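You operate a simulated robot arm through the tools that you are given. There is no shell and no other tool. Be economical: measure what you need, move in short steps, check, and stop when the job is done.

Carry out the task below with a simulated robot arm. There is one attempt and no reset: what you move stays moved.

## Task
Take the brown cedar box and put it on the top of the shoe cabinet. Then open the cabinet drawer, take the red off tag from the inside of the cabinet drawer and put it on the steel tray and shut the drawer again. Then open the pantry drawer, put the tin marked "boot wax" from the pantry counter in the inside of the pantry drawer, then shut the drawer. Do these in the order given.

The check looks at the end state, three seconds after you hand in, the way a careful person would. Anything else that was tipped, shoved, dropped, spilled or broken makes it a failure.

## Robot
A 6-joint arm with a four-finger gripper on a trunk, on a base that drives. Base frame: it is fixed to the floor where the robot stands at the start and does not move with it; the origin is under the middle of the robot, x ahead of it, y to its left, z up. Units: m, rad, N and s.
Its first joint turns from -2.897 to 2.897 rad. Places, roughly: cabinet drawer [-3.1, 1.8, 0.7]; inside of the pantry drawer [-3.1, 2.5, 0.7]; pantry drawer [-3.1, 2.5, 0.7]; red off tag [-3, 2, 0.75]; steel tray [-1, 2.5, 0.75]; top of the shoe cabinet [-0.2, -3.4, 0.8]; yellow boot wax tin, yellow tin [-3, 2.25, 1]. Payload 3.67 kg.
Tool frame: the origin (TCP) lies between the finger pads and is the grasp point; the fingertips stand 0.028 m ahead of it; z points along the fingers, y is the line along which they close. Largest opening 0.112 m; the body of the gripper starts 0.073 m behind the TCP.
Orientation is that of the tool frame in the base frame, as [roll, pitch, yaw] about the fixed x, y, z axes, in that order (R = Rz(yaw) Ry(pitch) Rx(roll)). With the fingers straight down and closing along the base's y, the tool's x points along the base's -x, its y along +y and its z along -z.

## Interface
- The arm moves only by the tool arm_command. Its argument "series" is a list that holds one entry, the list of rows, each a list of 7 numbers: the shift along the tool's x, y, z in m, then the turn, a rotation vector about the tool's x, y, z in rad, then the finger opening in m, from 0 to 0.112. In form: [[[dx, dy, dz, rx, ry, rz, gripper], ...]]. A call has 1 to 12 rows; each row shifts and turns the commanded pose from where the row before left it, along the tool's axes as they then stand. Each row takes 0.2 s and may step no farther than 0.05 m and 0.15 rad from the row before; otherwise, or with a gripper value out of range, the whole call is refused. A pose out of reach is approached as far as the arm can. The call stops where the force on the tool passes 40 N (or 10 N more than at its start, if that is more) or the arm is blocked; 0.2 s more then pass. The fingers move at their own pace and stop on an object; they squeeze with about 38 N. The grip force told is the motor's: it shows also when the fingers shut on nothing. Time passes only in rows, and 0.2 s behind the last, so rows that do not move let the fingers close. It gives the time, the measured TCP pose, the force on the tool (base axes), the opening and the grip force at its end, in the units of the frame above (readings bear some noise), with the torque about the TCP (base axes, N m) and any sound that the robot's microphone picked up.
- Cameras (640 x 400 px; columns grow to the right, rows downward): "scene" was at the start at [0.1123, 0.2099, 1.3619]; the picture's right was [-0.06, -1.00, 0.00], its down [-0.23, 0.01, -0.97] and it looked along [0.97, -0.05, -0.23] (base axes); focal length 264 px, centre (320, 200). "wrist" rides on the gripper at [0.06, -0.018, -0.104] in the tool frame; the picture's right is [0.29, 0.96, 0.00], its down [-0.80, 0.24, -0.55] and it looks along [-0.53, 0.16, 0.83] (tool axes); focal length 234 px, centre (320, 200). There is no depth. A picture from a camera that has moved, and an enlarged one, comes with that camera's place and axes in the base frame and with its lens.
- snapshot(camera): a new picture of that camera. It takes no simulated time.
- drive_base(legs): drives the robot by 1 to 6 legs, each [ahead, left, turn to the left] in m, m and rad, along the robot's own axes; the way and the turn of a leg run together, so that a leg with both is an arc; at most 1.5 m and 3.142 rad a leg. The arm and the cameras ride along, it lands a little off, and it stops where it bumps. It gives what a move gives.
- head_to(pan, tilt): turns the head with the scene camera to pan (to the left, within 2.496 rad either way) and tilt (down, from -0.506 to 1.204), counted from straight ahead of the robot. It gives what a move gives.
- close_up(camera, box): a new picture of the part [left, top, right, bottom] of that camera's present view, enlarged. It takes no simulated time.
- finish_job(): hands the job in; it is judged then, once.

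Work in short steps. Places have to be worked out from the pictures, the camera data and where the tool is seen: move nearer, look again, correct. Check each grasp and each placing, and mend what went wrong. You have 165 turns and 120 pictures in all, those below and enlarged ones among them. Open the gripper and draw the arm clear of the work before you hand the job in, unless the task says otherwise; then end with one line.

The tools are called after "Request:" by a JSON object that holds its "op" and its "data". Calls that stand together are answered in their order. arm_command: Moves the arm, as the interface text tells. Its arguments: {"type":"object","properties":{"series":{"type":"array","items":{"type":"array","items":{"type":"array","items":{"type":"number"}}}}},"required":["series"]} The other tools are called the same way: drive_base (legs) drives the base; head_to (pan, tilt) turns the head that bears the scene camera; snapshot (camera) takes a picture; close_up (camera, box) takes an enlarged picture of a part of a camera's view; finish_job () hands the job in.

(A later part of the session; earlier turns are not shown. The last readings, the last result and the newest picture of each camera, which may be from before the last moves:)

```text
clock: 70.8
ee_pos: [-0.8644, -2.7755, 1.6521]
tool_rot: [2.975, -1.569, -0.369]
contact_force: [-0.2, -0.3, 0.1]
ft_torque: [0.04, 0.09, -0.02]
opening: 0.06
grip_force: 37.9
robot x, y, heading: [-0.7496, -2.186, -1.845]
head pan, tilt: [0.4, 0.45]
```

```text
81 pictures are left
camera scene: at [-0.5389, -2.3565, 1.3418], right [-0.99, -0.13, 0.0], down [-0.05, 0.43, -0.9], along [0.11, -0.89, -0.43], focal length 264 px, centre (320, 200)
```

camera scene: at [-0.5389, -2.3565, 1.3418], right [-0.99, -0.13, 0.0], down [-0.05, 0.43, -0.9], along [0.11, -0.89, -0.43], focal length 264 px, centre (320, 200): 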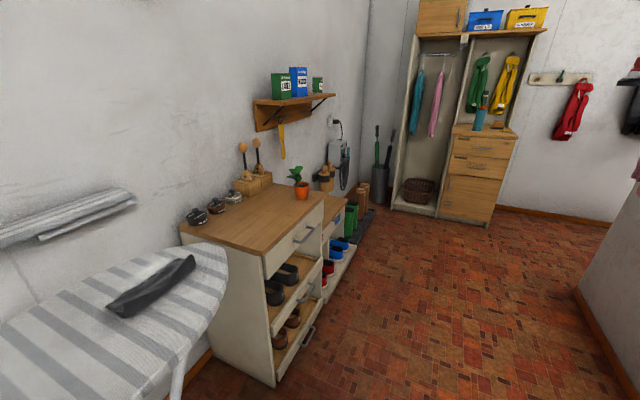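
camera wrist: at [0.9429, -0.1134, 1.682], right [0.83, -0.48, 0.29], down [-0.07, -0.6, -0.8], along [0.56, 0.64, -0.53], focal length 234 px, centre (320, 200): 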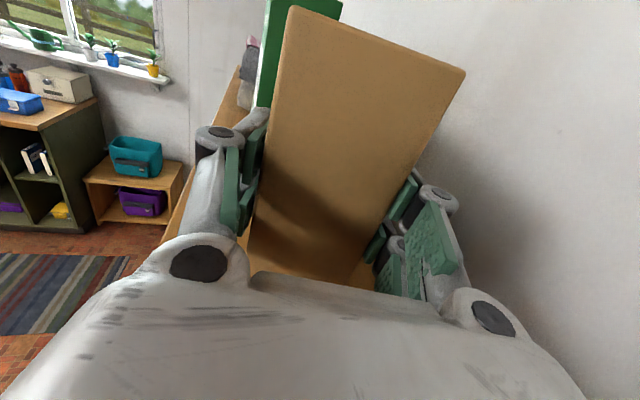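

The cabinet top's free area is about (-0.125, -3.23), z 0.8. To set the box upright there with the wrist clear of the pot, I turn the tool to point straight ahead of the robot and lower it, while standing in open floor.

Request:
{"op": "arm_command", "data": {"series": [[[-0.04, 0.024, 0.006, -0.146, 0, 0, 0.03], [-0.04, 0.023, 0.01, -0.146, 0, 0, 0.03], [-0.04, 0.021, 0.013, -0.146, 0, 0, 0.03], [-0.04, 0.019, 0.016, -0.146, 0, 0, 0.03], [-0.04, 0.0166, 0.0187, -0.146, 0, 0, 0.03], [-0.04, 0.0136, 0.021, -0.146, 0, 0, 0.03], [-0.04, 0.0105, 0.0227, -0.146, 0, 0, 0.03], [-0.04, 0.007, 0.024, -0.146, 0, 0, 0.03], [-0.04, 0.0035, 0.0248, -0.14, 0, 0, 0.03]]]}}

Request:
{"op": "snapshot", "data": {"camera": "scene"}}

```text
clock: 72.8
ee_pos: [-0.988, -2.9645, 1.3173]
tool_rot: [2.919, -1.562, -1.558]
contact_force: [0.5, 0.7, 0.3]
ft_torque: [0.1, 0.01, 0.02]
opening: 0.0597
grip_force: 37.9
out of reach, approached as far as the arm can: row 8, 9
robot x, y, heading: [-0.7498, -2.1886, -1.848]
head pan, tilt: [0.4, 0.45]
```

```text
80 pictures are left
camera scene: at [-0.5388, -2.3564, 1.3417], right [-0.99, -0.13, 0.0], down [-0.05, 0.43, -0.9], along [0.11, -0.89, -0.44], focal length 264 px, centre (320, 200)
```

scene: 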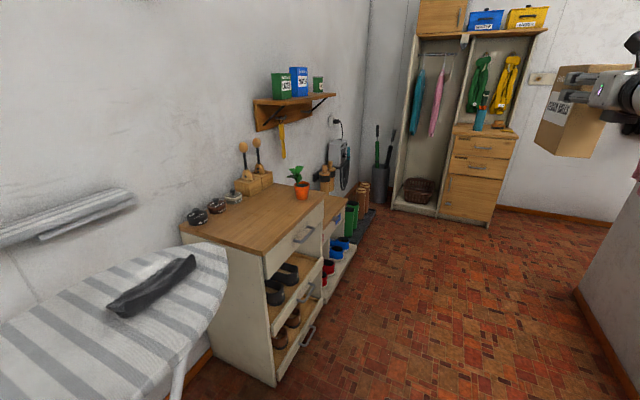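

Box held upright ahead of the robot. I drive ahead 0.86 m and turn left to face the cabinet.

Request:
{"op": "drive_base", "data": {"legs": [[0.86, 0.0, 0.0], [0.0, 0.0, 1.586]]}}

Request:
{"op": "head_to", "data": {"pan": -0.15, "tilt": 0.55}}

Request:
{"op": "snapshot", "data": {"camera": "scene"}}

Request:
{"op": "snapshot", "data": {"camera": "wrist"}}

```text
clock: 81.4
ee_pos: [-0.2013, -3.2214, 1.318]
tool_rot: [2.952, -1.561, 0.038]
contact_force: [0.0, 0.6, -0.3]
ft_torque: [0.02, 0.1, 0.04]
opening: 0.0598
grip_force: 37.9
robot x, y, heading: [-0.9922, -3.0251, -0.221]
head pan, tilt: [0.4, 0.45]
```

```text
clock: 82.3
ee_pos: [-0.2014, -3.2211, 1.3185]
tool_rot: [2.947, -1.561, 0.04]
contact_force: [0.6, -0.2, -0.1]
ft_torque: [-0.01, 0.09, 0.02]
opening: 0.0595
grip_force: 38.2
robot x, y, heading: [-0.99, -3.0274, -0.221]
head pan, tilt: [-0.15, 0.55]
```

```text
79 pictures are left
camera scene: at [-0.8403, -2.8538, 1.3327], right [-0.36, -0.93, 0.0], down [-0.49, 0.19, -0.85], along [0.8, -0.31, -0.52], focal length 264 px, centre (320, 200)
```

scene: 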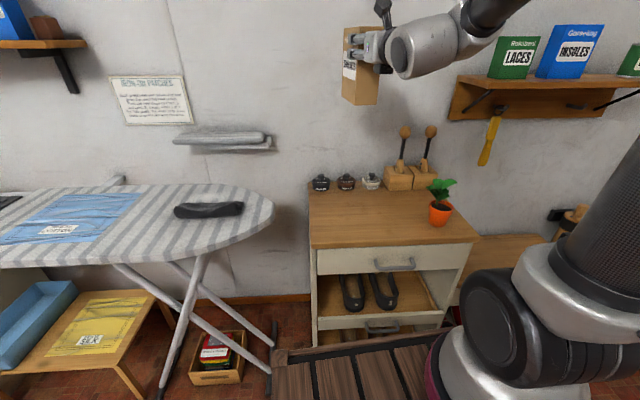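

```text
78 pictures are left
camera wrist: at [-0.3002, -3.1884, 1.3772], right [-0.14, -0.95, 0.29], down [-0.59, -0.15, -0.79], along [0.79, -0.28, -0.54], focal length 234 px, centre (320, 200)
```

wrist: 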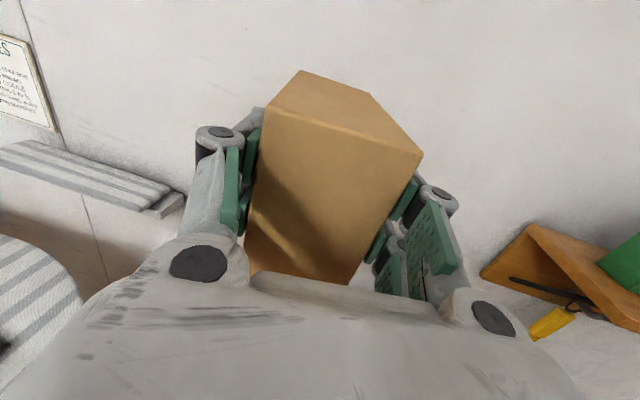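

The box hangs over the free part of the cabinet top. I lower it in steps to just above the surface.

Request:
{"op": "arm_command", "data": {"series": [[[-0.045, 0, 0, 0, 0, 0, 0.03], [-0.045, 0, 0, 0, 0, 0, 0.03], [-0.045, 0, 0, 0, 0, 0, 0.03], [-0.045, 0, 0, 0, 0, 0, 0.03], [-0.045, 0, 0, 0, 0, 0, 0.03], [-0.045, 0, 0, 0, 0, 0, 0.03], [-0.045, 0, 0, 0, 0, 0, 0.03], [-0.045, 0, 0, 0, 0, 0, 0.03]]]}}

Request:
{"op": "snapshot", "data": {"camera": "scene"}}

```text
clock: 84.1
ee_pos: [-0.2194, -3.2583, 0.9646]
tool_rot: [2.937, -1.564, 0.059]
contact_force: [-1.1, -0.3, 0.8]
ft_torque: [0.0, 0.16, -0.04]
opening: 0.0597
grip_force: 38.1
out of reach, approached as far as the arm can: row 1, 2, 3, 4, 5, 7
robot x, y, heading: [-0.9879, -3.0254, -0.217]
head pan, tilt: [-0.15, 0.55]
```

```text
77 pictures are left
camera scene: at [-0.8408, -2.8537, 1.3327], right [-0.36, -0.93, 0.0], down [-0.49, 0.19, -0.85], along [0.8, -0.31, -0.52], focal length 264 px, centre (320, 200)
```

scene: 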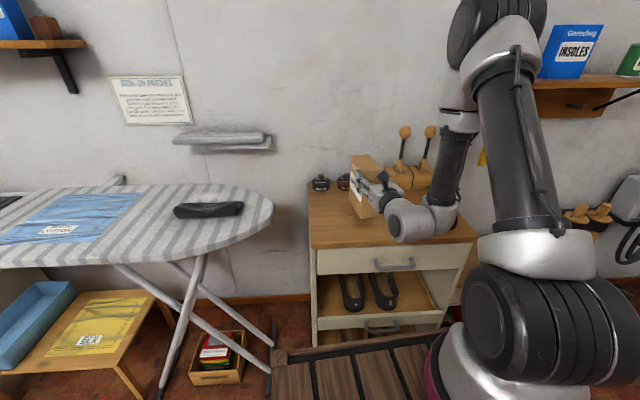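

The tool is at z 0.965; a close look at the pot beside the wrist, then down in fine steps until contact.

Request:
{"op": "arm_command", "data": {"series": [[[-0.02, 0, 0, 0, 0, 0, 0.03], [-0.02, 0, 0, 0, 0, 0, 0.03]]]}}

Request:
{"op": "close_up", "data": {"camera": "scene", "box": [300, 120, 500, 280]}}

Request:
{"op": "snapshot", "data": {"camera": "wrist"}}

```text
clock: 84.7
ee_pos: [-0.2181, -3.2605, 0.9272]
tool_rot: [1.706, -1.569, 1.286]
contact_force: [2.3, -0.6, 24.3]
ft_torque: [0.31, -0.79, 0.03]
opening: 0.0597
grip_force: 27.7
robot x, y, heading: [-0.991, -3.026, -0.217]
head pan, tilt: [-0.15, 0.55]
```

```text
2.50 times, centred on (400, 200) of scene
camera zoom: at [-0.8411, -2.8537, 1.3328], right [-0.36, -0.93, 0.0], down [-0.49, 0.19, -0.85], along [0.8, -0.31, -0.52], focal length 660 px, centre (120, 200)
```

zoom: 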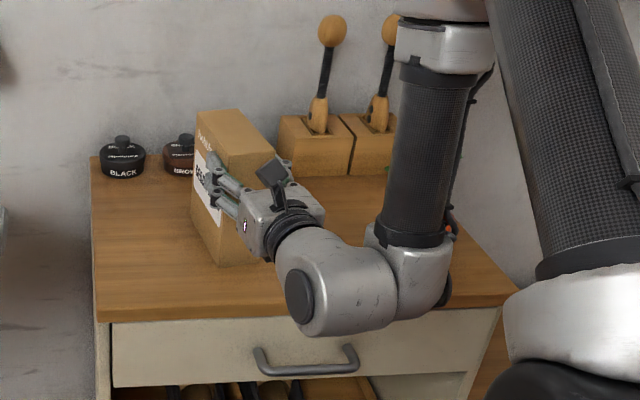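

```text
75 pictures are left
camera wrist: at [-0.3193, -3.2275, 0.9859], right [-0.14, -0.95, 0.29], down [-0.58, -0.16, -0.8], along [0.8, -0.28, -0.53], focal length 234 px, centre (320, 200)
```

wrist: 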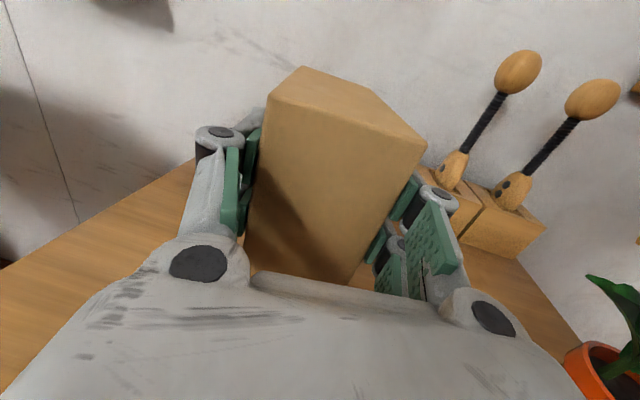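

Contact: 24 N upward, so the box stands on the top. I open the fingers and draw straight back.

Request:
{"op": "arm_command", "data": {"series": [[[0.002, 0, 0, 0, 0, 0, 0.065], [0, 0, 0, 0, 0, 0, 0.08], [0, 0, 0, 0, 0, 0, 0.1], [0, 0, 0, 0, 0, 0, 0.112], [0, 0, -0.03, 0, 0, 0, 0.112], [0, 0, -0.03, 0, 0, 0, 0.112], [0, 0, -0.03, 0, 0, 0, 0.112]]]}}

Request:
{"op": "snapshot", "data": {"camera": "wrist"}}

Request:
{"op": "snapshot", "data": {"camera": "scene"}}

```text
clock: 86.3
ee_pos: [-0.2762, -3.2653, 0.9046]
tool_rot: [2.921, -1.564, 0.07]
contact_force: [-0.5, 0.2, -1.0]
ft_torque: [0.0, 0.02, 0.0]
opening: 0.1119
grip_force: 0.1
out of reach, approached as far as the arm can: row 6, 7
robot x, y, heading: [-0.9896, -3.0268, -0.218]
head pan, tilt: [-0.15, 0.55]
```

```text
74 pictures are left
camera wrist: at [-0.3758, -3.2324, 0.9649], right [-0.14, -0.95, 0.29], down [-0.59, -0.15, -0.79], along [0.79, -0.28, -0.54], focal length 234 px, centre (320, 200)
```

wrist: 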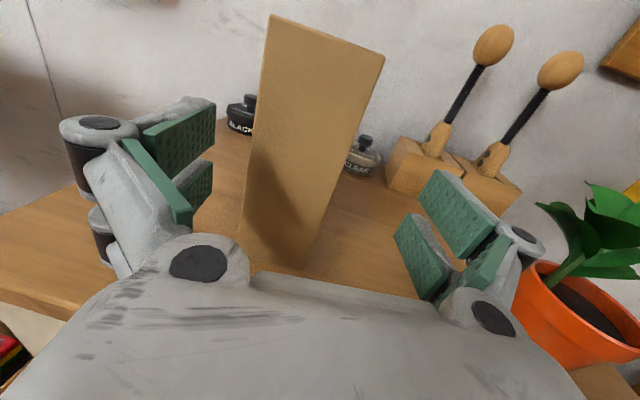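

```text
73 pictures are left
camera scene: at [-0.8405, -2.8537, 1.3327], right [-0.36, -0.93, 0.0], down [-0.49, 0.19, -0.85], along [0.8, -0.31, -0.52], focal length 264 px, centre (320, 200)
```

scene: 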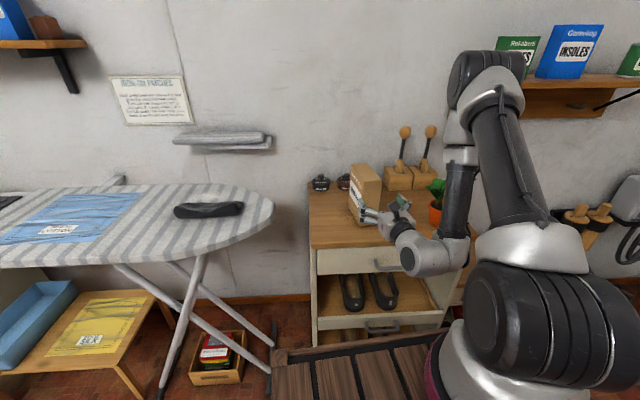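

The box stands on its own. I back the base straight away from it.

Request:
{"op": "drive_base", "data": {"legs": [[-0.35, 0.0, 0.0]]}}

Request:
{"op": "snapshot", "data": {"camera": "scene"}}

```text
clock: 88.6
ee_pos: [-0.6199, -3.1881, 0.9054]
tool_rot: [2.932, -1.564, 0.058]
contact_force: [0.1, 0.5, 0.0]
ft_torque: [0.01, -0.01, 0.01]
opening: 0.1121
grip_force: 0.1
robot x, y, heading: [-1.3341, -2.953, -0.219]
head pan, tilt: [-0.15, 0.55]
```

```text
72 pictures are left
camera scene: at [-1.1847, -2.7774, 1.3327], right [-0.36, -0.93, 0.0], down [-0.49, 0.19, -0.85], along [0.8, -0.31, -0.52], focal length 264 px, centre (320, 200)
```

scene: 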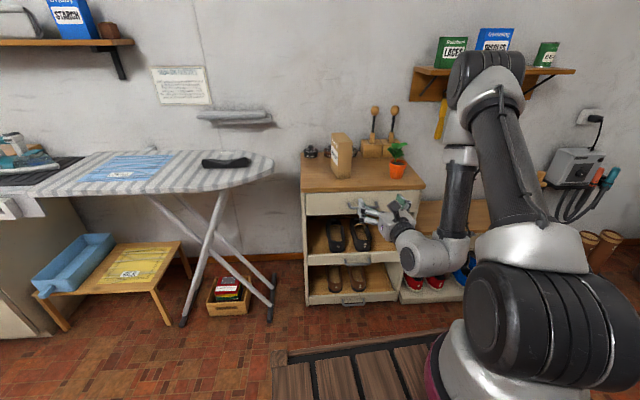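

The cedar box stands safely on the shoe cabinet. Now I raise the arm for travel in open floor.

Request:
{"op": "arm_command", "data": {"series": [[[0.045, 0, 0, 0, 0, 0, 0.112], [0.045, 0, 0, 0, 0, 0, 0.112], [0.045, 0, 0, 0, 0, 0, 0.112], [0.045, 0, 0, 0, 0, 0, 0.112], [0.045, 0, 0, 0, 0, 0, 0.112], [0.045, 0, -0.02, 0, 0, 0, 0.112], [0.045, 0, -0.02, 0, 0, 0, 0.112], [0.045, 0, -0.02, 0, 0, 0, 0.112], [0.045, 0, -0.02, 0, 0, 0, 0.112]]]}}

Request:
{"op": "drive_base", "data": {"legs": [[0.0, 0.0, 1.45]]}}

Request:
{"op": "head_to", "data": {"pan": 0.0, "tilt": 0.35}}

Request:
{"op": "snapshot", "data": {"camera": "scene"}}

```text
clock: 90.6
ee_pos: [-0.6629, -3.1973, 1.299]
tool_rot: [2.993, -1.562, -0.005]
contact_force: [0.3, -0.5, -0.2]
ft_torque: [0.01, -0.06, 0.02]
opening: 0.112
grip_force: 0.0
out of reach, approached as far as the arm can: row 1, 2, 3
robot x, y, heading: [-1.335, -2.9495, -0.216]
head pan, tilt: [-0.15, 0.55]
```

```text
clock: 93.3
ee_pos: [-0.6677, -2.5823, 1.2975]
tool_rot: [2.973, -1.56, 0.841]
contact_force: [0.3, -1.5, 0.2]
ft_torque: [-0.01, 0.01, -0.04]
opening: 0.1122
grip_force: 0.0
robot x, y, heading: [-1.3035, -2.9106, 0.608]
head pan, tilt: [-0.15, 0.55]
stopped in leg 1: the robot was blocked; the commanded pose is now the measured one
```

```text
clock: 94.0
ee_pos: [-0.669, -2.5816, 1.2974]
tool_rot: [2.955, -1.562, 0.859]
contact_force: [0.0, 0.7, 0.7]
ft_torque: [-0.01, 0.01, 0.02]
opening: 0.112
grip_force: 0.0
robot x, y, heading: [-1.3025, -2.9083, 0.605]
head pan, tilt: [0.0, 0.351]
```

```text
71 pictures are left
camera scene: at [-1.3351, -2.6673, 1.3509], right [0.57, -0.82, 0.0], down [-0.28, -0.2, -0.94], along [0.77, 0.54, -0.34], focal length 264 px, centre (320, 200)
```

scene: 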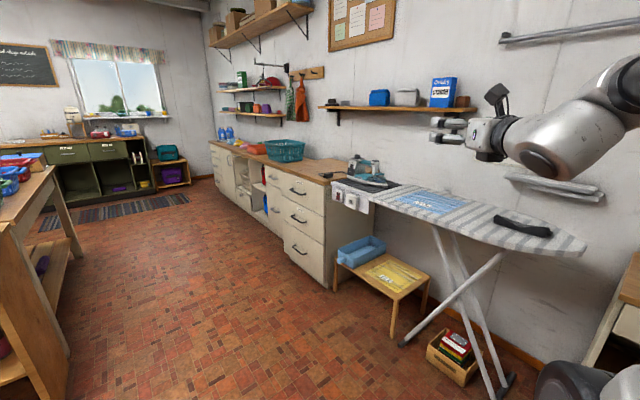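

The turn was blocked, likely by the rear of the base. I look behind before moving.

Request:
{"op": "head_to", "data": {"pan": 1.6, "tilt": 0.6}}

Request:
{"op": "snapshot", "data": {"camera": "scene"}}

Request:
{"op": "head_to", "data": {"pan": 2.45, "tilt": 0.7}}

Request:
{"op": "snapshot", "data": {"camera": "scene"}}

```text
clock: 95.7
ee_pos: [-0.668, -2.5815, 1.297]
tool_rot: [2.953, -1.563, 0.862]
contact_force: [0.0, -0.2, 0.1]
ft_torque: [-0.01, 0.0, 0.02]
opening: 0.1119
grip_force: 0.0
robot x, y, heading: [-1.3059, -2.9112, 0.605]
head pan, tilt: [1.6, 0.6]
```

```text
70 pictures are left
camera scene: at [-1.4641, -2.6494, 1.3282], right [0.8, 0.59, 0.0], down [0.34, -0.45, -0.83], along [-0.49, 0.66, -0.56], focal length 264 px, centre (320, 200)
```

scene: 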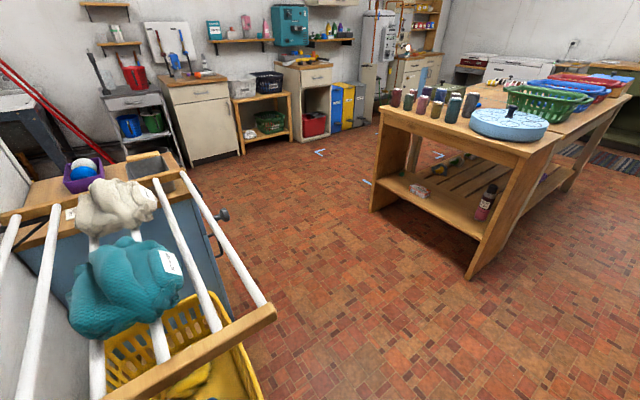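

```text
clock: 96.8
ee_pos: [-0.6668, -2.5821, 1.2985]
tool_rot: [2.951, -1.563, 0.865]
contact_force: [0.6, 0.5, 0.5]
ft_torque: [0.0, 0.03, 0.01]
opening: 0.1118
grip_force: 0.0
robot x, y, heading: [-1.3002, -2.907, 0.608]
head pan, tilt: [2.45, 0.7]
```

```text
69 pictures are left
camera scene: at [-1.4961, -2.7133, 1.3196], right [0.08, 1.0, 0.0], down [0.64, -0.05, -0.77], along [-0.76, 0.06, -0.64], focal length 264 px, centre (320, 200)
```

scene: 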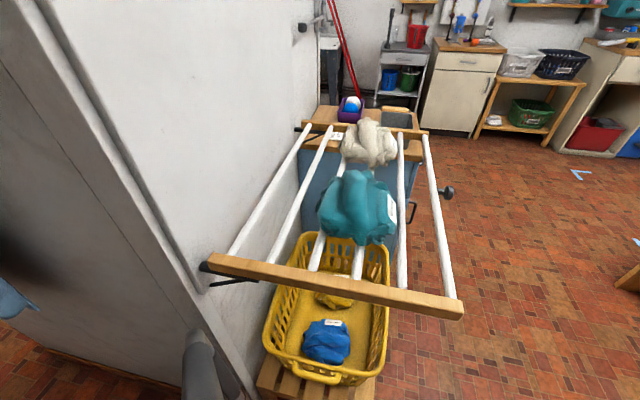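

Nothing is disturbed; the base's rear is against the partition. I sidestep towards the corridor middle, then turn to face along it.

Request:
{"op": "drive_base", "data": {"legs": [[0.23, -0.27, 0.0], [0.0, 0.0, 0.7]]}}

Request:
{"op": "head_to", "data": {"pan": 0.15, "tilt": 0.45}}

Request:
{"op": "snapshot", "data": {"camera": "scene"}}

```text
clock: 101.0
ee_pos: [-0.6802, -2.3404, 1.2982]
tool_rot: [2.952, -1.562, 1.552]
contact_force: [-0.3, -0.2, -0.6]
ft_torque: [0.03, 0.01, 0.01]
opening: 0.1117
grip_force: 0.0
robot x, y, heading: [-0.9615, -2.9956, 1.296]
head pan, tilt: [2.45, 0.7]
```

```text
clock: 103.1
ee_pos: [-0.6796, -2.341, 1.2979]
tool_rot: [2.953, -1.563, 1.551]
contact_force: [0.4, -0.3, -0.1]
ft_torque: [-0.02, -0.01, -0.01]
opening: 0.1121
grip_force: 0.0
robot x, y, heading: [-0.9641, -2.9953, 1.298]
head pan, tilt: [0.15, 0.45]
```

```text
68 pictures are left
camera scene: at [-1.1537, -2.8289, 1.3417], right [0.99, -0.12, 0.0], down [-0.05, -0.43, -0.9], along [0.11, 0.89, -0.44], focal length 264 px, centre (320, 200)
```

scene: 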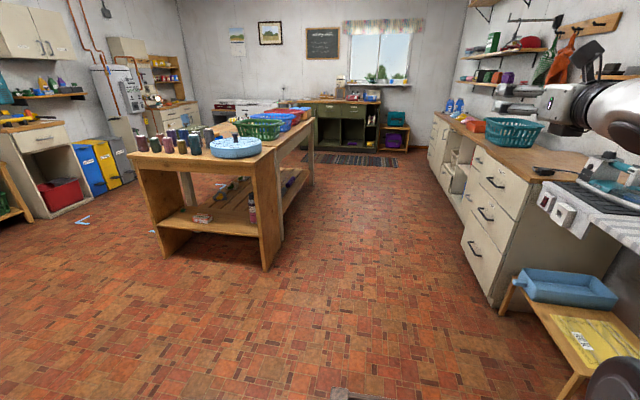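

The way back along the corridor is clear. I drive to beyond the island's far end in three legs.

Request:
{"op": "drive_base", "data": {"legs": [[1.4, 0.0, 0.0], [1.4, 0.0, 0.0], [1.3, 0.0, 0.0]]}}

Request:
{"op": "head_to", "data": {"pan": 0.8, "tilt": 0.45}}

Request:
{"op": "snapshot", "data": {"camera": "scene"}}

```text
clock: 123.0
ee_pos: [0.4235, 1.6508, 1.299]
tool_rot: [2.956, -1.563, 1.557]
contact_force: [-0.8, -0.3, 0.0]
ft_torque: [-0.01, 0.01, -0.02]
opening: 0.1117
grip_force: 0.1
robot x, y, heading: [0.1451, 0.9913, 1.3]
head pan, tilt: [0.15, 0.45]
```

```text
clock: 124.0
ee_pos: [0.4239, 1.6519, 1.2988]
tool_rot: [2.96, -1.562, 1.555]
contact_force: [-0.2, 0.1, 0.4]
ft_torque: [-0.01, 0.0, 0.04]
opening: 0.112
grip_force: 0.0
robot x, y, heading: [0.1463, 0.9883, 1.306]
head pan, tilt: [0.799, 0.45]
```

```text
67 pictures are left
camera scene: at [-0.1035, 1.1469, 1.3417], right [0.86, 0.51, 0.0], down [0.22, -0.37, -0.9], along [-0.46, 0.78, -0.44], focal length 264 px, centre (320, 200)
```

scene: 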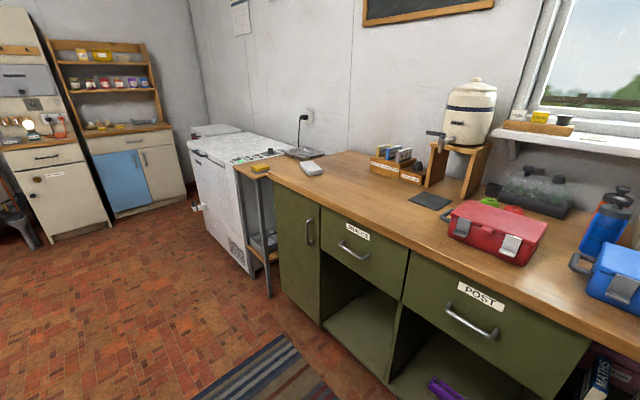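

The steel tray is visible near (-1.08, 2.54) on the green counter; the two drawers are at the far wall. I turn left and drive towards them.

Request:
{"op": "drive_base", "data": {"legs": [[0.0, 0.0, 1.574], [1.2, 0.0, 0.0], [0.9, 0.0, 0.0]]}}

Request:
{"op": "head_to", "data": {"pan": -0.1, "tilt": 0.45}}

Request:
{"op": "snapshot", "data": {"camera": "scene"}}

```text
clock: 138.1
ee_pos: [-2.5054, 1.8625, 1.2989]
tool_rot: [2.957, -1.563, 3.11]
contact_force: [0.5, 0.1, 0.5]
ft_torque: [0.02, 0.03, 0.01]
opening: 0.1122
grip_force: 0.1
robot x, y, heading: [-1.8521, 1.5746, 2.862]
head pan, tilt: [0.799, 0.45]
```

```text
clock: 139.3
ee_pos: [-2.5043, 1.8617, 1.2991]
tool_rot: [2.954, -1.562, 3.113]
contact_force: [0.2, -0.6, -0.2]
ft_torque: [0.01, 0.0, 0.01]
opening: 0.1123
grip_force: 0.0
robot x, y, heading: [-1.8502, 1.5735, 2.858]
head pan, tilt: [-0.099, 0.45]
```

```text
66 pictures are left
camera scene: at [-2.0172, 1.4061, 1.3417], right [0.37, 0.93, 0.0], down [0.4, -0.16, -0.9], along [-0.84, 0.34, -0.44], focal length 264 px, centre (320, 200)
```

scene: 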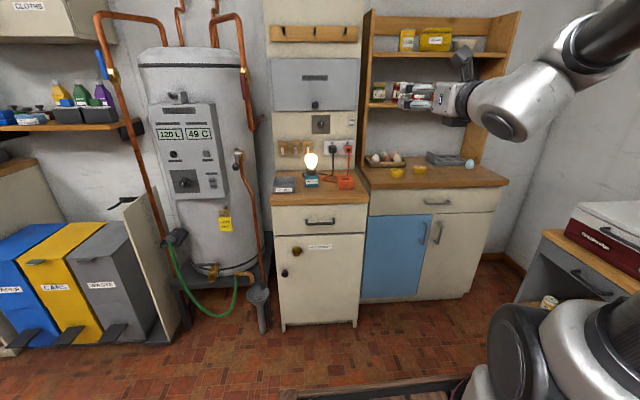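

I zoom on the cabinet/pantry area to read the tins and see the handles.

Request:
{"op": "close_up", "data": {"camera": "scene", "box": [260, 130, 500, 280]}}

Request:
{"op": "close_up", "data": {"camera": "scene", "box": [355, 20, 515, 120]}}

```text
2.67 times, centred on (380, 205) of scene
camera zoom: at [-2.0172, 1.4061, 1.3417], right [0.37, 0.93, 0.0], down [0.4, -0.16, -0.9], along [-0.84, 0.34, -0.44], focal length 704 px, centre (160, 187)
```

zoom: 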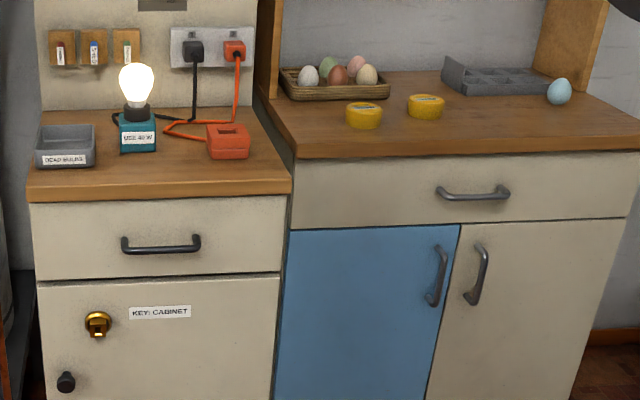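

```text
4.00 times, centred on (435, 70) of scene
camera zoom: at [-2.0172, 1.4061, 1.3417], right [0.37, 0.93, 0.0], down [0.4, -0.16, -0.9], along [-0.84, 0.34, -0.44], focal length 1055 px, centre (-140, 720)
```

zoom: 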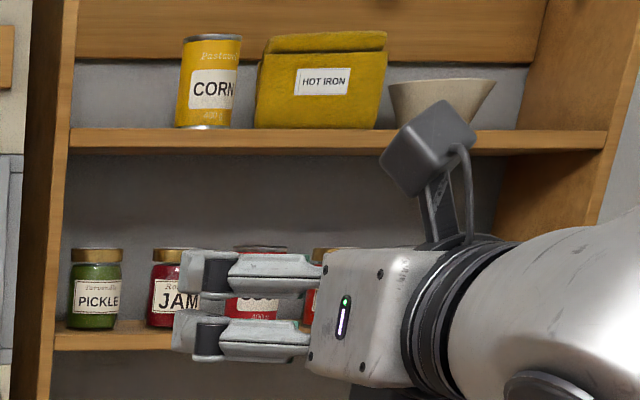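

Two yellow tins stand on the pantry counter; labels must be read later. I rotate the gripper so its fingers close vertically for the bar handle.

Request:
{"op": "arm_command", "data": {"series": [[[0, 0, 0, 0, 0, 0.1309, 0.112], [0, 0, 0, 0, 0, 0.1309, 0.112], [0, 0, 0, 0, 0, 0.1309, 0.112], [0, 0, 0, 0, 0, 0.1309, 0.112], [0, 0, 0, 0, 0, 0.1309, 0.112], [0, 0, 0, 0, 0, 0.1309, 0.112], [0, 0, 0, 0, 0, 0.1309, 0.112], [0, 0, 0, 0, 0, 0.1309, 0.112], [0, 0, 0, 0, 0, 0.1309, 0.112], [0, 0, 0, 0, 0, 0.1309, 0.112], [0, 0, 0, 0, 0, 0.1309, 0.112], [0, 0, 0, 0, 0, 0.1309, 0.112]]]}}

Request:
{"op": "arm_command", "data": {"series": [[[0, 0.05, 0, 0, 0, 0, 0.112], [0, 0.05, 0, 0, 0, 0, 0.112], [0, 0.05, 0, 0, 0, 0, 0.112], [0, 0.05, 0, 0, 0, 0, 0.112], [0, 0.05, 0, 0, 0, 0, 0.112], [0, 0.05, 0.01, 0, 0, 0, 0.112], [0, 0.05, 0.01, 0, 0, 0, 0.112], [0, 0.05, 0.01, 0, 0, 0, 0.112], [0, 0.05, 0.01, 0, 0, 0, 0.112]]]}}

Request:
{"op": "drive_base", "data": {"legs": [[0.2, 0.0, 0.022]]}}

Request:
{"op": "snapshot", "data": {"camera": "scene"}}

Request:
{"op": "snapshot", "data": {"camera": "wrist"}}

```text
clock: 141.9
ee_pos: [-2.5055, 1.8625, 1.2982]
tool_rot: [-1.58, 0.0, 1.355]
contact_force: [0.4, 0.0, 0.0]
ft_torque: [0.01, 0.02, -0.02]
opening: 0.1124
grip_force: 0.0
robot x, y, heading: [-1.8524, 1.5727, 2.859]
head pan, tilt: [-0.099, 0.45]
```

```text
refused: row 6 steps farther than a row can; nothing moved
```

```text
clock: 143.5
ee_pos: [-2.7039, 1.9036, 1.2977]
tool_rot: [-1.581, -0.001, 1.374]
contact_force: [0.7, 0.4, 0.7]
ft_torque: [-0.01, 0.0, 0.02]
opening: 0.1118
grip_force: 0.1
robot x, y, heading: [-2.0437, 1.627, 2.878]
head pan, tilt: [-0.099, 0.45]
```

```text
63 pictures are left
camera scene: at [-2.2066, 1.457, 1.3417], right [0.36, 0.93, 0.0], down [0.41, -0.15, -0.9], along [-0.84, 0.32, -0.44], focal length 264 px, centre (320, 200)
```

scene: 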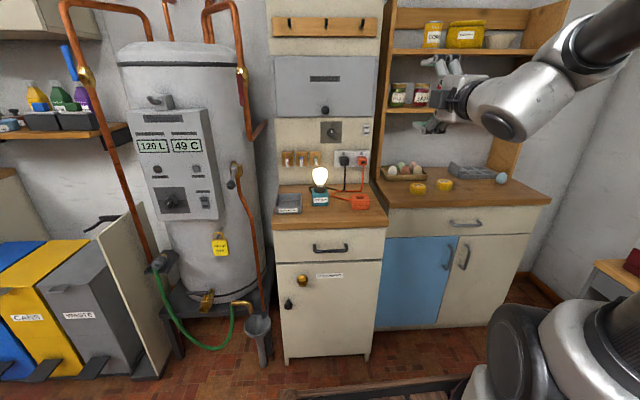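

```text
62 pictures are left
camera wrist: at [-2.5897, 1.9416, 1.3158], right [0.06, 0.28, -0.96], down [0.39, -0.89, -0.24], along [-0.92, -0.36, -0.17], focal length 234 px, centre (320, 200)
```

wrist: 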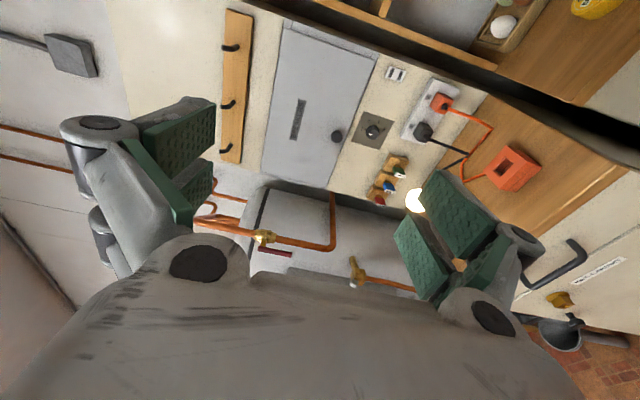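

Handle bar is near (-2.958, 1.785, 0.72). I lower the level gripper in front of it, correcting the small heading error.

Request:
{"op": "arm_command", "data": {"series": [[[-0.015, 0.045, 0.008, 0, 0.066, 0, 0.112], [-0.015, 0.045, 0.008, 0, 0, 0, 0.112], [-0.015, 0.045, 0.008, 0, 0, 0, 0.112], [-0.015, 0.045, 0.008, 0, 0, 0, 0.112], [-0.015, 0.045, 0.008, 0, 0, 0, 0.112], [-0.015, 0.045, 0.008, 0, 0, 0, 0.112], [-0.015, 0.045, 0.008, 0, 0, 0, 0.112], [-0.015, 0.045, 0.008, 0, 0, 0, 0.112], [-0.015, 0.045, 0.008, 0, 0, 0, 0.112], [-0.015, 0.045, 0.008, 0, 0, 0, 0.112], [-0.015, 0.045, 0.008, 0, 0, 0, 0.112], [-0.015, 0.04, 0.0, 0, 0, 0, 0.112]]]}}

Request:
{"op": "snapshot", "data": {"camera": "scene"}}

Request:
{"op": "snapshot", "data": {"camera": "wrist"}}

```text
clock: 146.1
ee_pos: [-2.7962, 1.9238, 0.7988]
tool_rot: [-1.577, -0.002, 1.314]
contact_force: [0.7, -0.4, 0.3]
ft_torque: [0.01, -0.02, -0.04]
opening: 0.1119
grip_force: 0.0
out of reach, approached as far as the arm can: row 2, 3, 4, 5, 6, 7, 8, 9, 10, 11, 12
robot x, y, heading: [-2.0469, 1.625, 2.878]
head pan, tilt: [-0.099, 0.45]
```

```text
61 pictures are left
camera scene: at [-2.2065, 1.457, 1.3417], right [0.36, 0.93, 0.0], down [0.41, -0.15, -0.9], along [-0.84, 0.32, -0.44], focal length 264 px, centre (320, 200)
```

scene: 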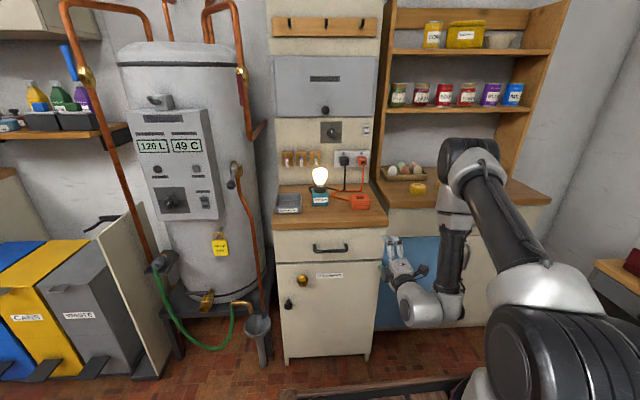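

```text
60 pictures are left
camera wrist: at [-2.6807, 1.9545, 0.8155], right [0.08, 0.28, -0.96], down [0.34, -0.91, -0.24], along [-0.94, -0.3, -0.17], focal length 234 px, centre (320, 200)
```

wrist: 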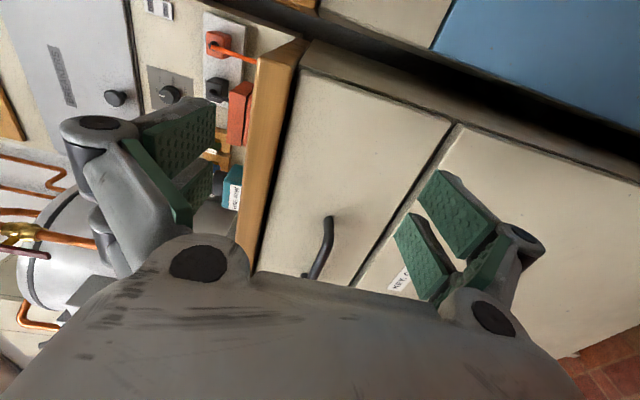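

The arm wouldn't go left at this radius, but height and depth are right. I shift the base left by 0.18 m instead.

Request:
{"op": "drive_base", "data": {"legs": [[0.0, 0.178, 0.0]]}}

Request:
{"op": "snapshot", "data": {"camera": "wrist"}}

Request:
{"op": "snapshot", "data": {"camera": "scene"}}

```text
clock: 147.6
ee_pos: [-2.8416, 1.755, 0.7981]
tool_rot: [-1.579, -0.003, 1.31]
contact_force: [0.9, -0.3, -0.6]
ft_torque: [-0.01, -0.03, 0.0]
opening: 0.1119
grip_force: 0.0
robot x, y, heading: [-2.0888, 1.4553, 2.867]
head pan, tilt: [-0.099, 0.45]
```

```text
59 pictures are left
camera wrist: at [-2.7259, 1.7868, 0.8159], right [0.08, 0.28, -0.96], down [0.33, -0.91, -0.24], along [-0.94, -0.3, -0.17], focal length 234 px, centre (320, 200)
```

wrist: 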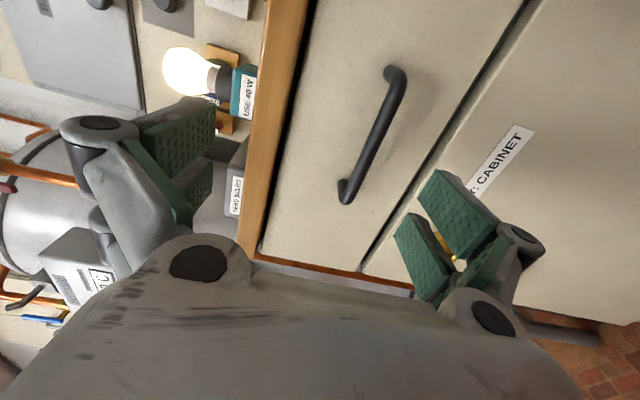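

```text
58 pictures are left
camera scene: at [-2.2544, 1.2866, 1.3417], right [0.36, 0.93, 0.0], down [0.41, -0.16, -0.9], along [-0.84, 0.32, -0.44], focal length 264 px, centre (320, 200)
```

scene: 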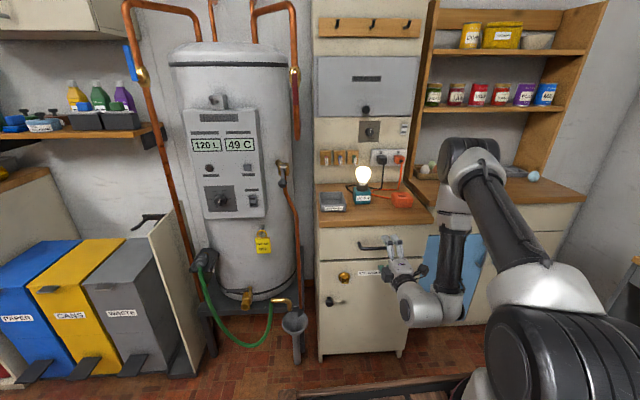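

Bar runs w-centred on the tool, at z about 0.752 and some 0.1 m ahead. I lower 4.6 cm and advance 7 cm, then check.

Request:
{"op": "arm_command", "data": {"series": [[[0, 0.023, 0.0, 0, 0, 0, 0.112], [0, 0.023, 0.0, 0, 0, 0, 0.112], [0, 0, 0.035, 0, 0, 0, 0.112], [0, 0, 0.035, 0, 0, 0, 0.112]]]}}

Request:
{"op": "snapshot", "data": {"camera": "wrist"}}

```text
clock: 148.6
ee_pos: [-2.9004, 1.7892, 0.7508]
tool_rot: [-1.579, -0.003, 1.318]
contact_force: [-0.1, -1.4, -0.8]
ft_torque: [-0.01, 0.02, -0.03]
opening: 0.1119
grip_force: 0.1
out of reach, approached as far as the arm can: row 3, 4
robot x, y, heading: [-2.0874, 1.4563, 2.871]
head pan, tilt: [-0.099, 0.45]
```

```text
57 pictures are left
camera wrist: at [-2.7845, 1.8205, 0.7681], right [0.08, 0.28, -0.96], down [0.34, -0.91, -0.24], along [-0.94, -0.31, -0.17], focal length 234 px, centre (320, 200)
```

wrist: 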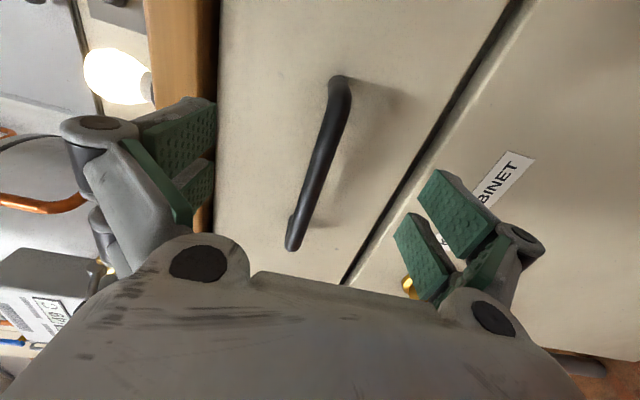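

Bar is centred in the opening. I creep ahead 2.5 cm with the base.

Request:
{"op": "drive_base", "data": {"legs": [[0.025, 0.0, 0.0]]}}

Request:
{"op": "snapshot", "data": {"camera": "wrist"}}

```text
clock: 149.4
ee_pos: [-2.9245, 1.7958, 0.7487]
tool_rot: [-1.578, 0.0, 1.318]
contact_force: [-0.1, -0.2, 0.9]
ft_torque: [0.0, 0.01, 0.04]
opening: 0.1118
grip_force: 0.1
robot x, y, heading: [-2.1141, 1.4626, 2.873]
head pan, tilt: [-0.099, 0.45]
```

```text
56 pictures are left
camera wrist: at [-2.8086, 1.8271, 0.7681], right [0.08, 0.28, -0.96], down [0.34, -0.91, -0.24], along [-0.94, -0.31, -0.17], focal length 234 px, centre (320, 200)
```

wrist: 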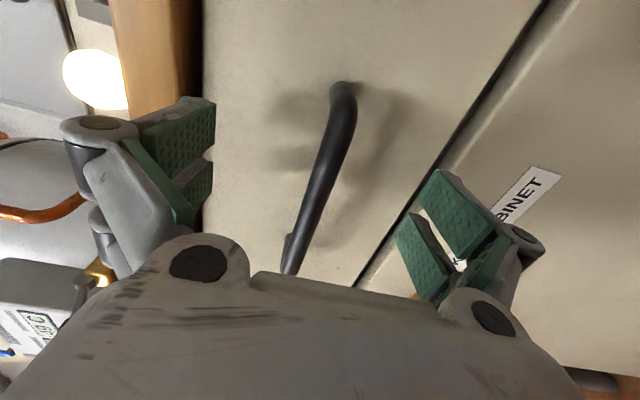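

The bar still seems 3–6 cm beyond the TCP. Another 2.5 cm ahead.

Request:
{"op": "drive_base", "data": {"legs": [[0.025, 0.0, 0.0]]}}

Request:
{"op": "snapshot", "data": {"camera": "wrist"}}

Request:
{"op": "close_up", "data": {"camera": "scene", "box": [310, 180, 470, 280]}}

```text
clock: 150.2
ee_pos: [-2.9473, 1.8029, 0.7515]
tool_rot: [-1.577, -0.001, 1.318]
contact_force: [0.6, 0.3, 0.5]
ft_torque: [0.02, -0.01, -0.03]
opening: 0.112
grip_force: 0.0
robot x, y, heading: [-2.1401, 1.4683, 2.874]
head pan, tilt: [-0.099, 0.45]
```

```text
55 pictures are left
camera wrist: at [-2.8325, 1.8337, 0.7681], right [0.08, 0.28, -0.96], down [0.34, -0.91, -0.24], along [-0.94, -0.31, -0.17], focal length 234 px, centre (320, 200)
```

wrist: 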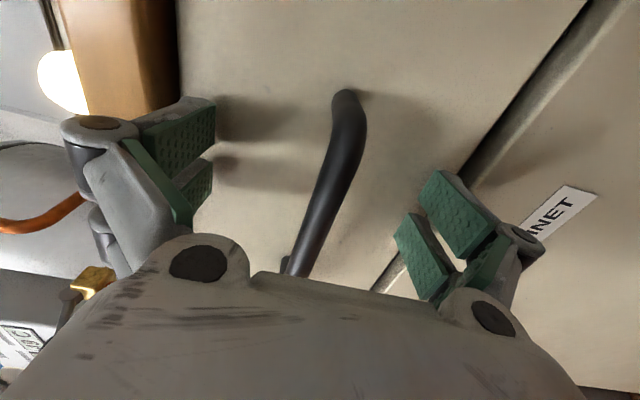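

```text
4.00 times, centred on (390, 230) of scene
camera zoom: at [-2.3025, 1.2999, 1.3417], right [0.36, 0.93, 0.0], down [0.41, -0.16, -0.9], along [-0.84, 0.32, -0.44], focal length 1055 px, centre (40, 80)
```

zoom: 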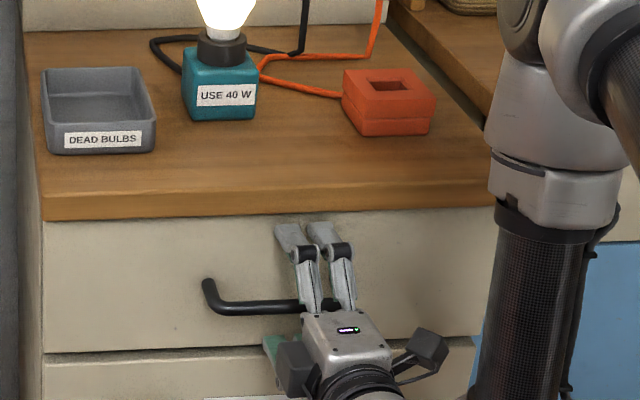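

From the scene view the fingers now straddle the bar. I close the grip.

Request:
{"op": "arm_command", "data": {"series": [[[0, 0, 0, 0, 0, 0, 0.08], [0, 0, 0, 0, 0, 0, 0.05], [0, 0, 0, 0, 0, 0, 0.02], [0, 0, 0, 0, 0, 0, 0.0], [0, 0, 0, 0, 0, 0, 0.0]]]}}

Request:
{"op": "snapshot", "data": {"camera": "wrist"}}

```text
clock: 150.8
ee_pos: [-2.9428, 1.8005, 0.7535]
tool_rot: [-1.57, 0.001, 1.32]
contact_force: [64.3, -18.1, 22.6]
ft_torque: [1.35, 2.8, -1.68]
opening: 0.0854
grip_force: 33.1
robot x, y, heading: [-2.1396, 1.4681, 2.871]
head pan, tilt: [-0.099, 0.45]
stopped in row 2: the force on the tool passed its limit at 53 N (the readings are from after the stop); the commanded pose is now the measured one
```

```text
53 pictures are left
camera wrist: at [-2.8269, 1.8319, 0.7706], right [0.07, 0.28, -0.96], down [0.34, -0.91, -0.24], along [-0.94, -0.31, -0.16], focal length 234 px, centre (320, 200)
```

wrist: 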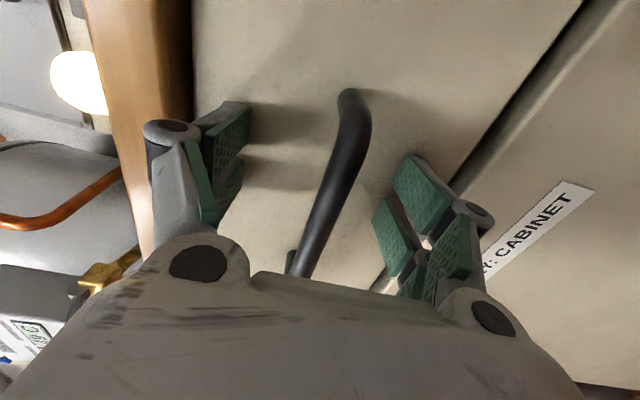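

Closing swings the tips into the drawer face. I reopen, back off about 2 cm and close again.

Request:
{"op": "arm_command", "data": {"series": [[[0, 0, -0.01, 0, 0, 0, 0.112], [0, 0, -0.01, 0, 0, 0, 0.112], [0, 0, 0, 0, 0, 0, 0.112]]]}}

Request:
{"op": "arm_command", "data": {"series": [[[0, 0, 0, 0, 0, 0, 0.08], [0, 0, 0, 0, 0, 0, 0.05], [0, 0, 0, 0, 0, 0, 0.02], [0, 0, 0, 0, 0, 0, 0.0], [0, 0, 0, 0, 0, 0, 0.0]]]}}

Request:
{"op": "snapshot", "data": {"camera": "wrist"}}

```text
clock: 151.6
ee_pos: [-2.9261, 1.7971, 0.7507]
tool_rot: [-1.576, -0.003, 1.32]
contact_force: [-0.1, -0.4, 0.1]
ft_torque: [0.0, -0.03, 0.0]
opening: 0.1119
grip_force: 0.1
robot x, y, heading: [-2.1423, 1.4678, 2.873]
head pan, tilt: [-0.099, 0.45]
```

```text
clock: 152.8
ee_pos: [-2.9274, 1.7979, 0.7503]
tool_rot: [-1.575, -0.001, 1.318]
contact_force: [0.4, 0.3, -2.5]
ft_torque: [-0.27, 0.1, -0.12]
opening: 0.0116
grip_force: 45.0
robot x, y, heading: [-2.14, 1.4709, 2.877]
head pan, tilt: [-0.099, 0.45]
```

```text
52 pictures are left
camera wrist: at [-2.8112, 1.8289, 0.768], right [0.08, 0.28, -0.96], down [0.34, -0.91, -0.24], along [-0.94, -0.31, -0.16], focal length 234 px, centre (320, 200)
```

wrist: 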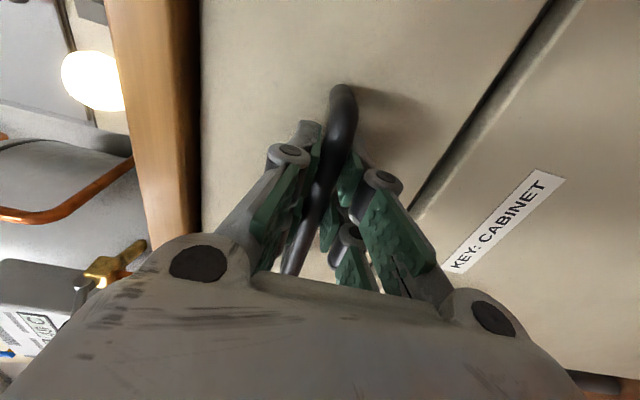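

The bar is held (opening 0.0116). I pull the drawer out by backing the base 0.22 m.

Request:
{"op": "drive_base", "data": {"legs": [[-0.22, 0.0, 0.0]]}}

Request:
{"op": "head_to", "data": {"pan": -0.1, "tilt": 0.6}}

Request:
{"op": "snapshot", "data": {"camera": "scene"}}

```text
clock: 154.5
ee_pos: [-2.7143, 1.7358, 0.7505]
tool_rot: [-1.578, -0.002, 1.322]
contact_force: [-10.4, -31.1, -5.8]
ft_torque: [-0.4, 0.13, 0.06]
opening: 0.0117
grip_force: 45.7
robot x, y, heading: [-1.9213, 1.4106, 2.875]
head pan, tilt: [-0.099, 0.45]
```

```text
clock: 155.2
ee_pos: [-2.7138, 1.7358, 0.7503]
tool_rot: [-1.577, -0.002, 1.322]
contact_force: [-3.2, -4.7, -1.7]
ft_torque: [-0.25, 0.05, 0.0]
opening: 0.0116
grip_force: 45.3
robot x, y, heading: [-1.9223, 1.4103, 2.875]
head pan, tilt: [-0.099, 0.6]
```

```text
51 pictures are left
camera scene: at [-2.0844, 1.239, 1.3282], right [0.36, 0.93, 0.0], down [0.53, -0.2, -0.83], along [-0.77, 0.3, -0.56], focal length 264 px, centre (320, 200)
```

scene: 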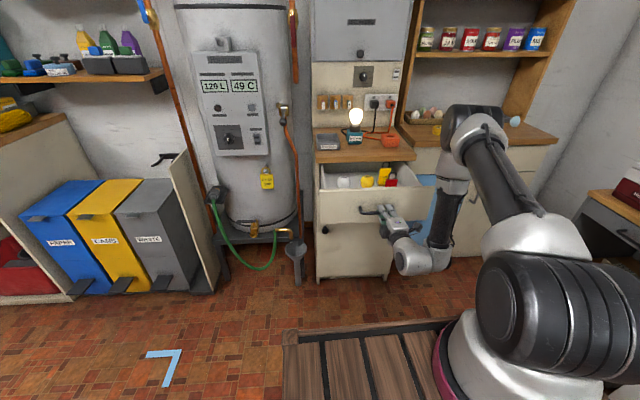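

The drawer is open about 0.22 m and shows several tags. I zoom in.

Request:
{"op": "close_up", "data": {"camera": "scene", "box": [300, 130, 440, 230]}}

```text
4.00 times, centred on (370, 180) of scene
camera zoom: at [-2.0844, 1.239, 1.3282], right [0.36, 0.93, 0.0], down [0.53, -0.2, -0.83], along [-0.77, 0.3, -0.56], focal length 1055 px, centre (120, 280)
```

zoom: 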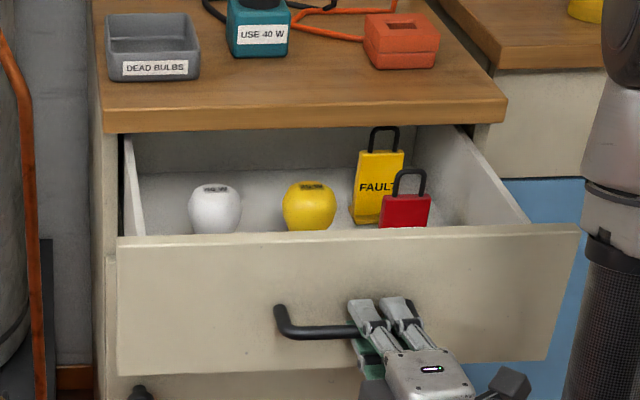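

Red tag stands near the front right of the drawer. I release the handle, back off, and turn the tool downward.

Request:
{"op": "arm_command", "data": {"series": [[[0, 0, 0, 0, 0, 0, 0.05], [0, 0, 0, 0, 0, 0, 0.1], [0, 0, 0, 0, 0, 0, 0.112], [0, 0, 0, 0, 0, 0, 0.112]]]}}

Request:
{"op": "drive_base", "data": {"legs": [[-0.2, 0.0, 0.0]]}}

Request:
{"op": "arm_command", "data": {"series": [[[0, -0.045, 0, 0, 0, 0, 0.112], [0, -0.045, 0, 0, 0, 0, 0.112], [0, -0.045, 0, 0, 0, 0, 0.112], [0, -0.045, 0, 0, 0, 0, 0.112], [0, -0.045, 0, 0, 0, 0, 0.112], [0, -0.045, 0, 0, 0, 0, 0.112], [0, -0.045, 0, 0, 0, 0, 0.112]]]}}

Request:
{"op": "arm_command", "data": {"series": [[[0, 0, 0, -0.143, 0, 0, 0.112], [0, 0, 0, -0.143, 0, 0, 0.112], [0, 0, 0, -0.143, 0, 0, 0.112], [0, 0, 0, -0.143, 0, 0, 0.112], [0, 0, 0, -0.143, 0, 0, 0.112], [0, 0, 0, -0.143, 0, 0, 0.112], [0, 0, 0, -0.143, 0, 0, 0.112], [0, 0, 0, -0.143, 0, 0, 0.112], [0, 0, 0, -0.143, 0, 0, 0.112], [0, 0, 0, -0.143, 0, 0, 0.112], [0, 0, 0, -0.141, 0, 0, 0.112]]]}}

Request:
{"op": "snapshot", "data": {"camera": "scene"}}

```text
clock: 156.2
ee_pos: [-2.7138, 1.737, 0.7517]
tool_rot: [-1.576, 0.0, 1.324]
contact_force: [-0.2, 0.1, -0.4]
ft_torque: [-0.02, -0.03, 0.02]
opening: 0.112
grip_force: 0.1
robot x, y, heading: [-1.9252, 1.4143, 2.875]
head pan, tilt: [-0.099, 0.6]
```

```text
clock: 157.8
ee_pos: [-2.5228, 1.6834, 0.7506]
tool_rot: [-1.577, -0.002, 1.326]
contact_force: [0.8, -0.1, -0.3]
ft_torque: [0.01, 0.03, 0.0]
opening: 0.1119
grip_force: 0.0
robot x, y, heading: [-1.7334, 1.3606, 2.875]
head pan, tilt: [-0.099, 0.6]
```

```text
clock: 159.4
ee_pos: [-2.5261, 1.6825, 1.0657]
tool_rot: [-1.578, 0.0, 1.326]
contact_force: [-0.7, 0.2, -0.5]
ft_torque: [-0.01, 0.07, -0.01]
opening: 0.1118
grip_force: 0.1
robot x, y, heading: [-1.7357, 1.3567, 2.878]
head pan, tilt: [-0.099, 0.6]
```

```text
clock: 161.8
ee_pos: [-2.5176, 1.6782, 1.0364]
tool_rot: [-2.268, -0.003, 1.325]
contact_force: [-0.4, 0.7, 0.6]
ft_torque: [0.06, -0.02, 0.01]
opening: 0.112
grip_force: 0.0
out of reach, approached as far as the arm can: row 5, 6, 7, 8, 9, 10, 11
robot x, y, heading: [-1.7331, 1.3617, 2.882]
head pan, tilt: [-0.099, 0.6]
```

```text
49 pictures are left
camera scene: at [-1.8934, 1.187, 1.3282], right [0.36, 0.93, 0.0], down [0.53, -0.2, -0.83], along [-0.77, 0.29, -0.56], focal length 264 px, centre (320, 200)
```

scene: 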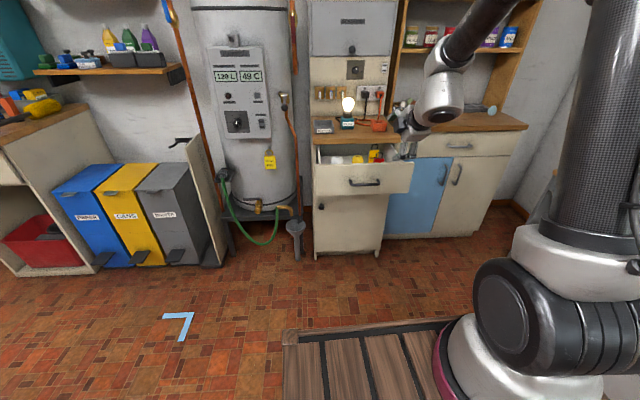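

The pose is at the reach limit; I pull the tool 0.2 m nearer, then finish the tilt.

Request:
{"op": "arm_command", "data": {"series": [[[0, 0.026, -0.031, 0, 0, 0, 0.112], [0, 0.026, -0.031, 0, 0, 0, 0.112], [0, 0.026, -0.031, 0, 0, 0, 0.112], [0, 0.026, -0.031, 0, 0, 0, 0.112], [0, 0, 0, -0.145, 0, 0, 0.112], [0, 0, 0, -0.145, 0, 0, 0.112], [0, 0, 0, -0.145, 0, 0, 0.112], [0, 0, 0, -0.145, 0, 0, 0.112], [0, 0, 0, -0.145, 0, 0, 0.112], [0, 0, 0, -0.145, 0, 0, 0.112]]]}}

```text
clock: 164.0
ee_pos: [-2.2709, 1.5923, 0.7957]
tool_rot: [-3.013, -0.026, 1.318]
contact_force: [0.2, 0.1, -0.3]
ft_torque: [0.01, -0.03, 0.02]
opening: 0.112
grip_force: 0.1
out of reach, approached as far as the arm can: row 5, 6, 7, 8, 9, 10
robot x, y, heading: [-1.735, 1.358, 2.873]
head pan, tilt: [-0.099, 0.6]
```

Nearly vertical now but lower and nearer than meant. I lift and move ahead while completing the tilt.

Request:
{"op": "arm_command", "data": {"series": [[[0, -0.03, -0.035, 0, 0, 0, 0.112], [0, -0.03, -0.035, 0, 0, 0, 0.112], [0, -0.03, -0.035, -0.06, 0.0, 0, 0.112], [0, -0.03, -0.035, -0.06, 0.0, 0, 0.112], [0, -0.03, -0.035, 0, -0.02, 0, 0.112], [0, -0.03, -0.035, 0, 0, 0, 0.112]]]}}

```text
clock: 165.4
ee_pos: [-2.3672, 1.5858, 0.922]
tool_rot: [-3.091, -0.159, 1.315]
contact_force: [0.5, -0.4, -0.5]
ft_torque: [0.03, -0.02, 0.0]
opening: 0.1123
grip_force: 0.0
out of reach, approached as far as the arm can: row 1, 2, 3, 4, 5, 6
robot x, y, heading: [-1.7358, 1.3572, 2.874]
head pan, tilt: [-0.099, 0.6]
```

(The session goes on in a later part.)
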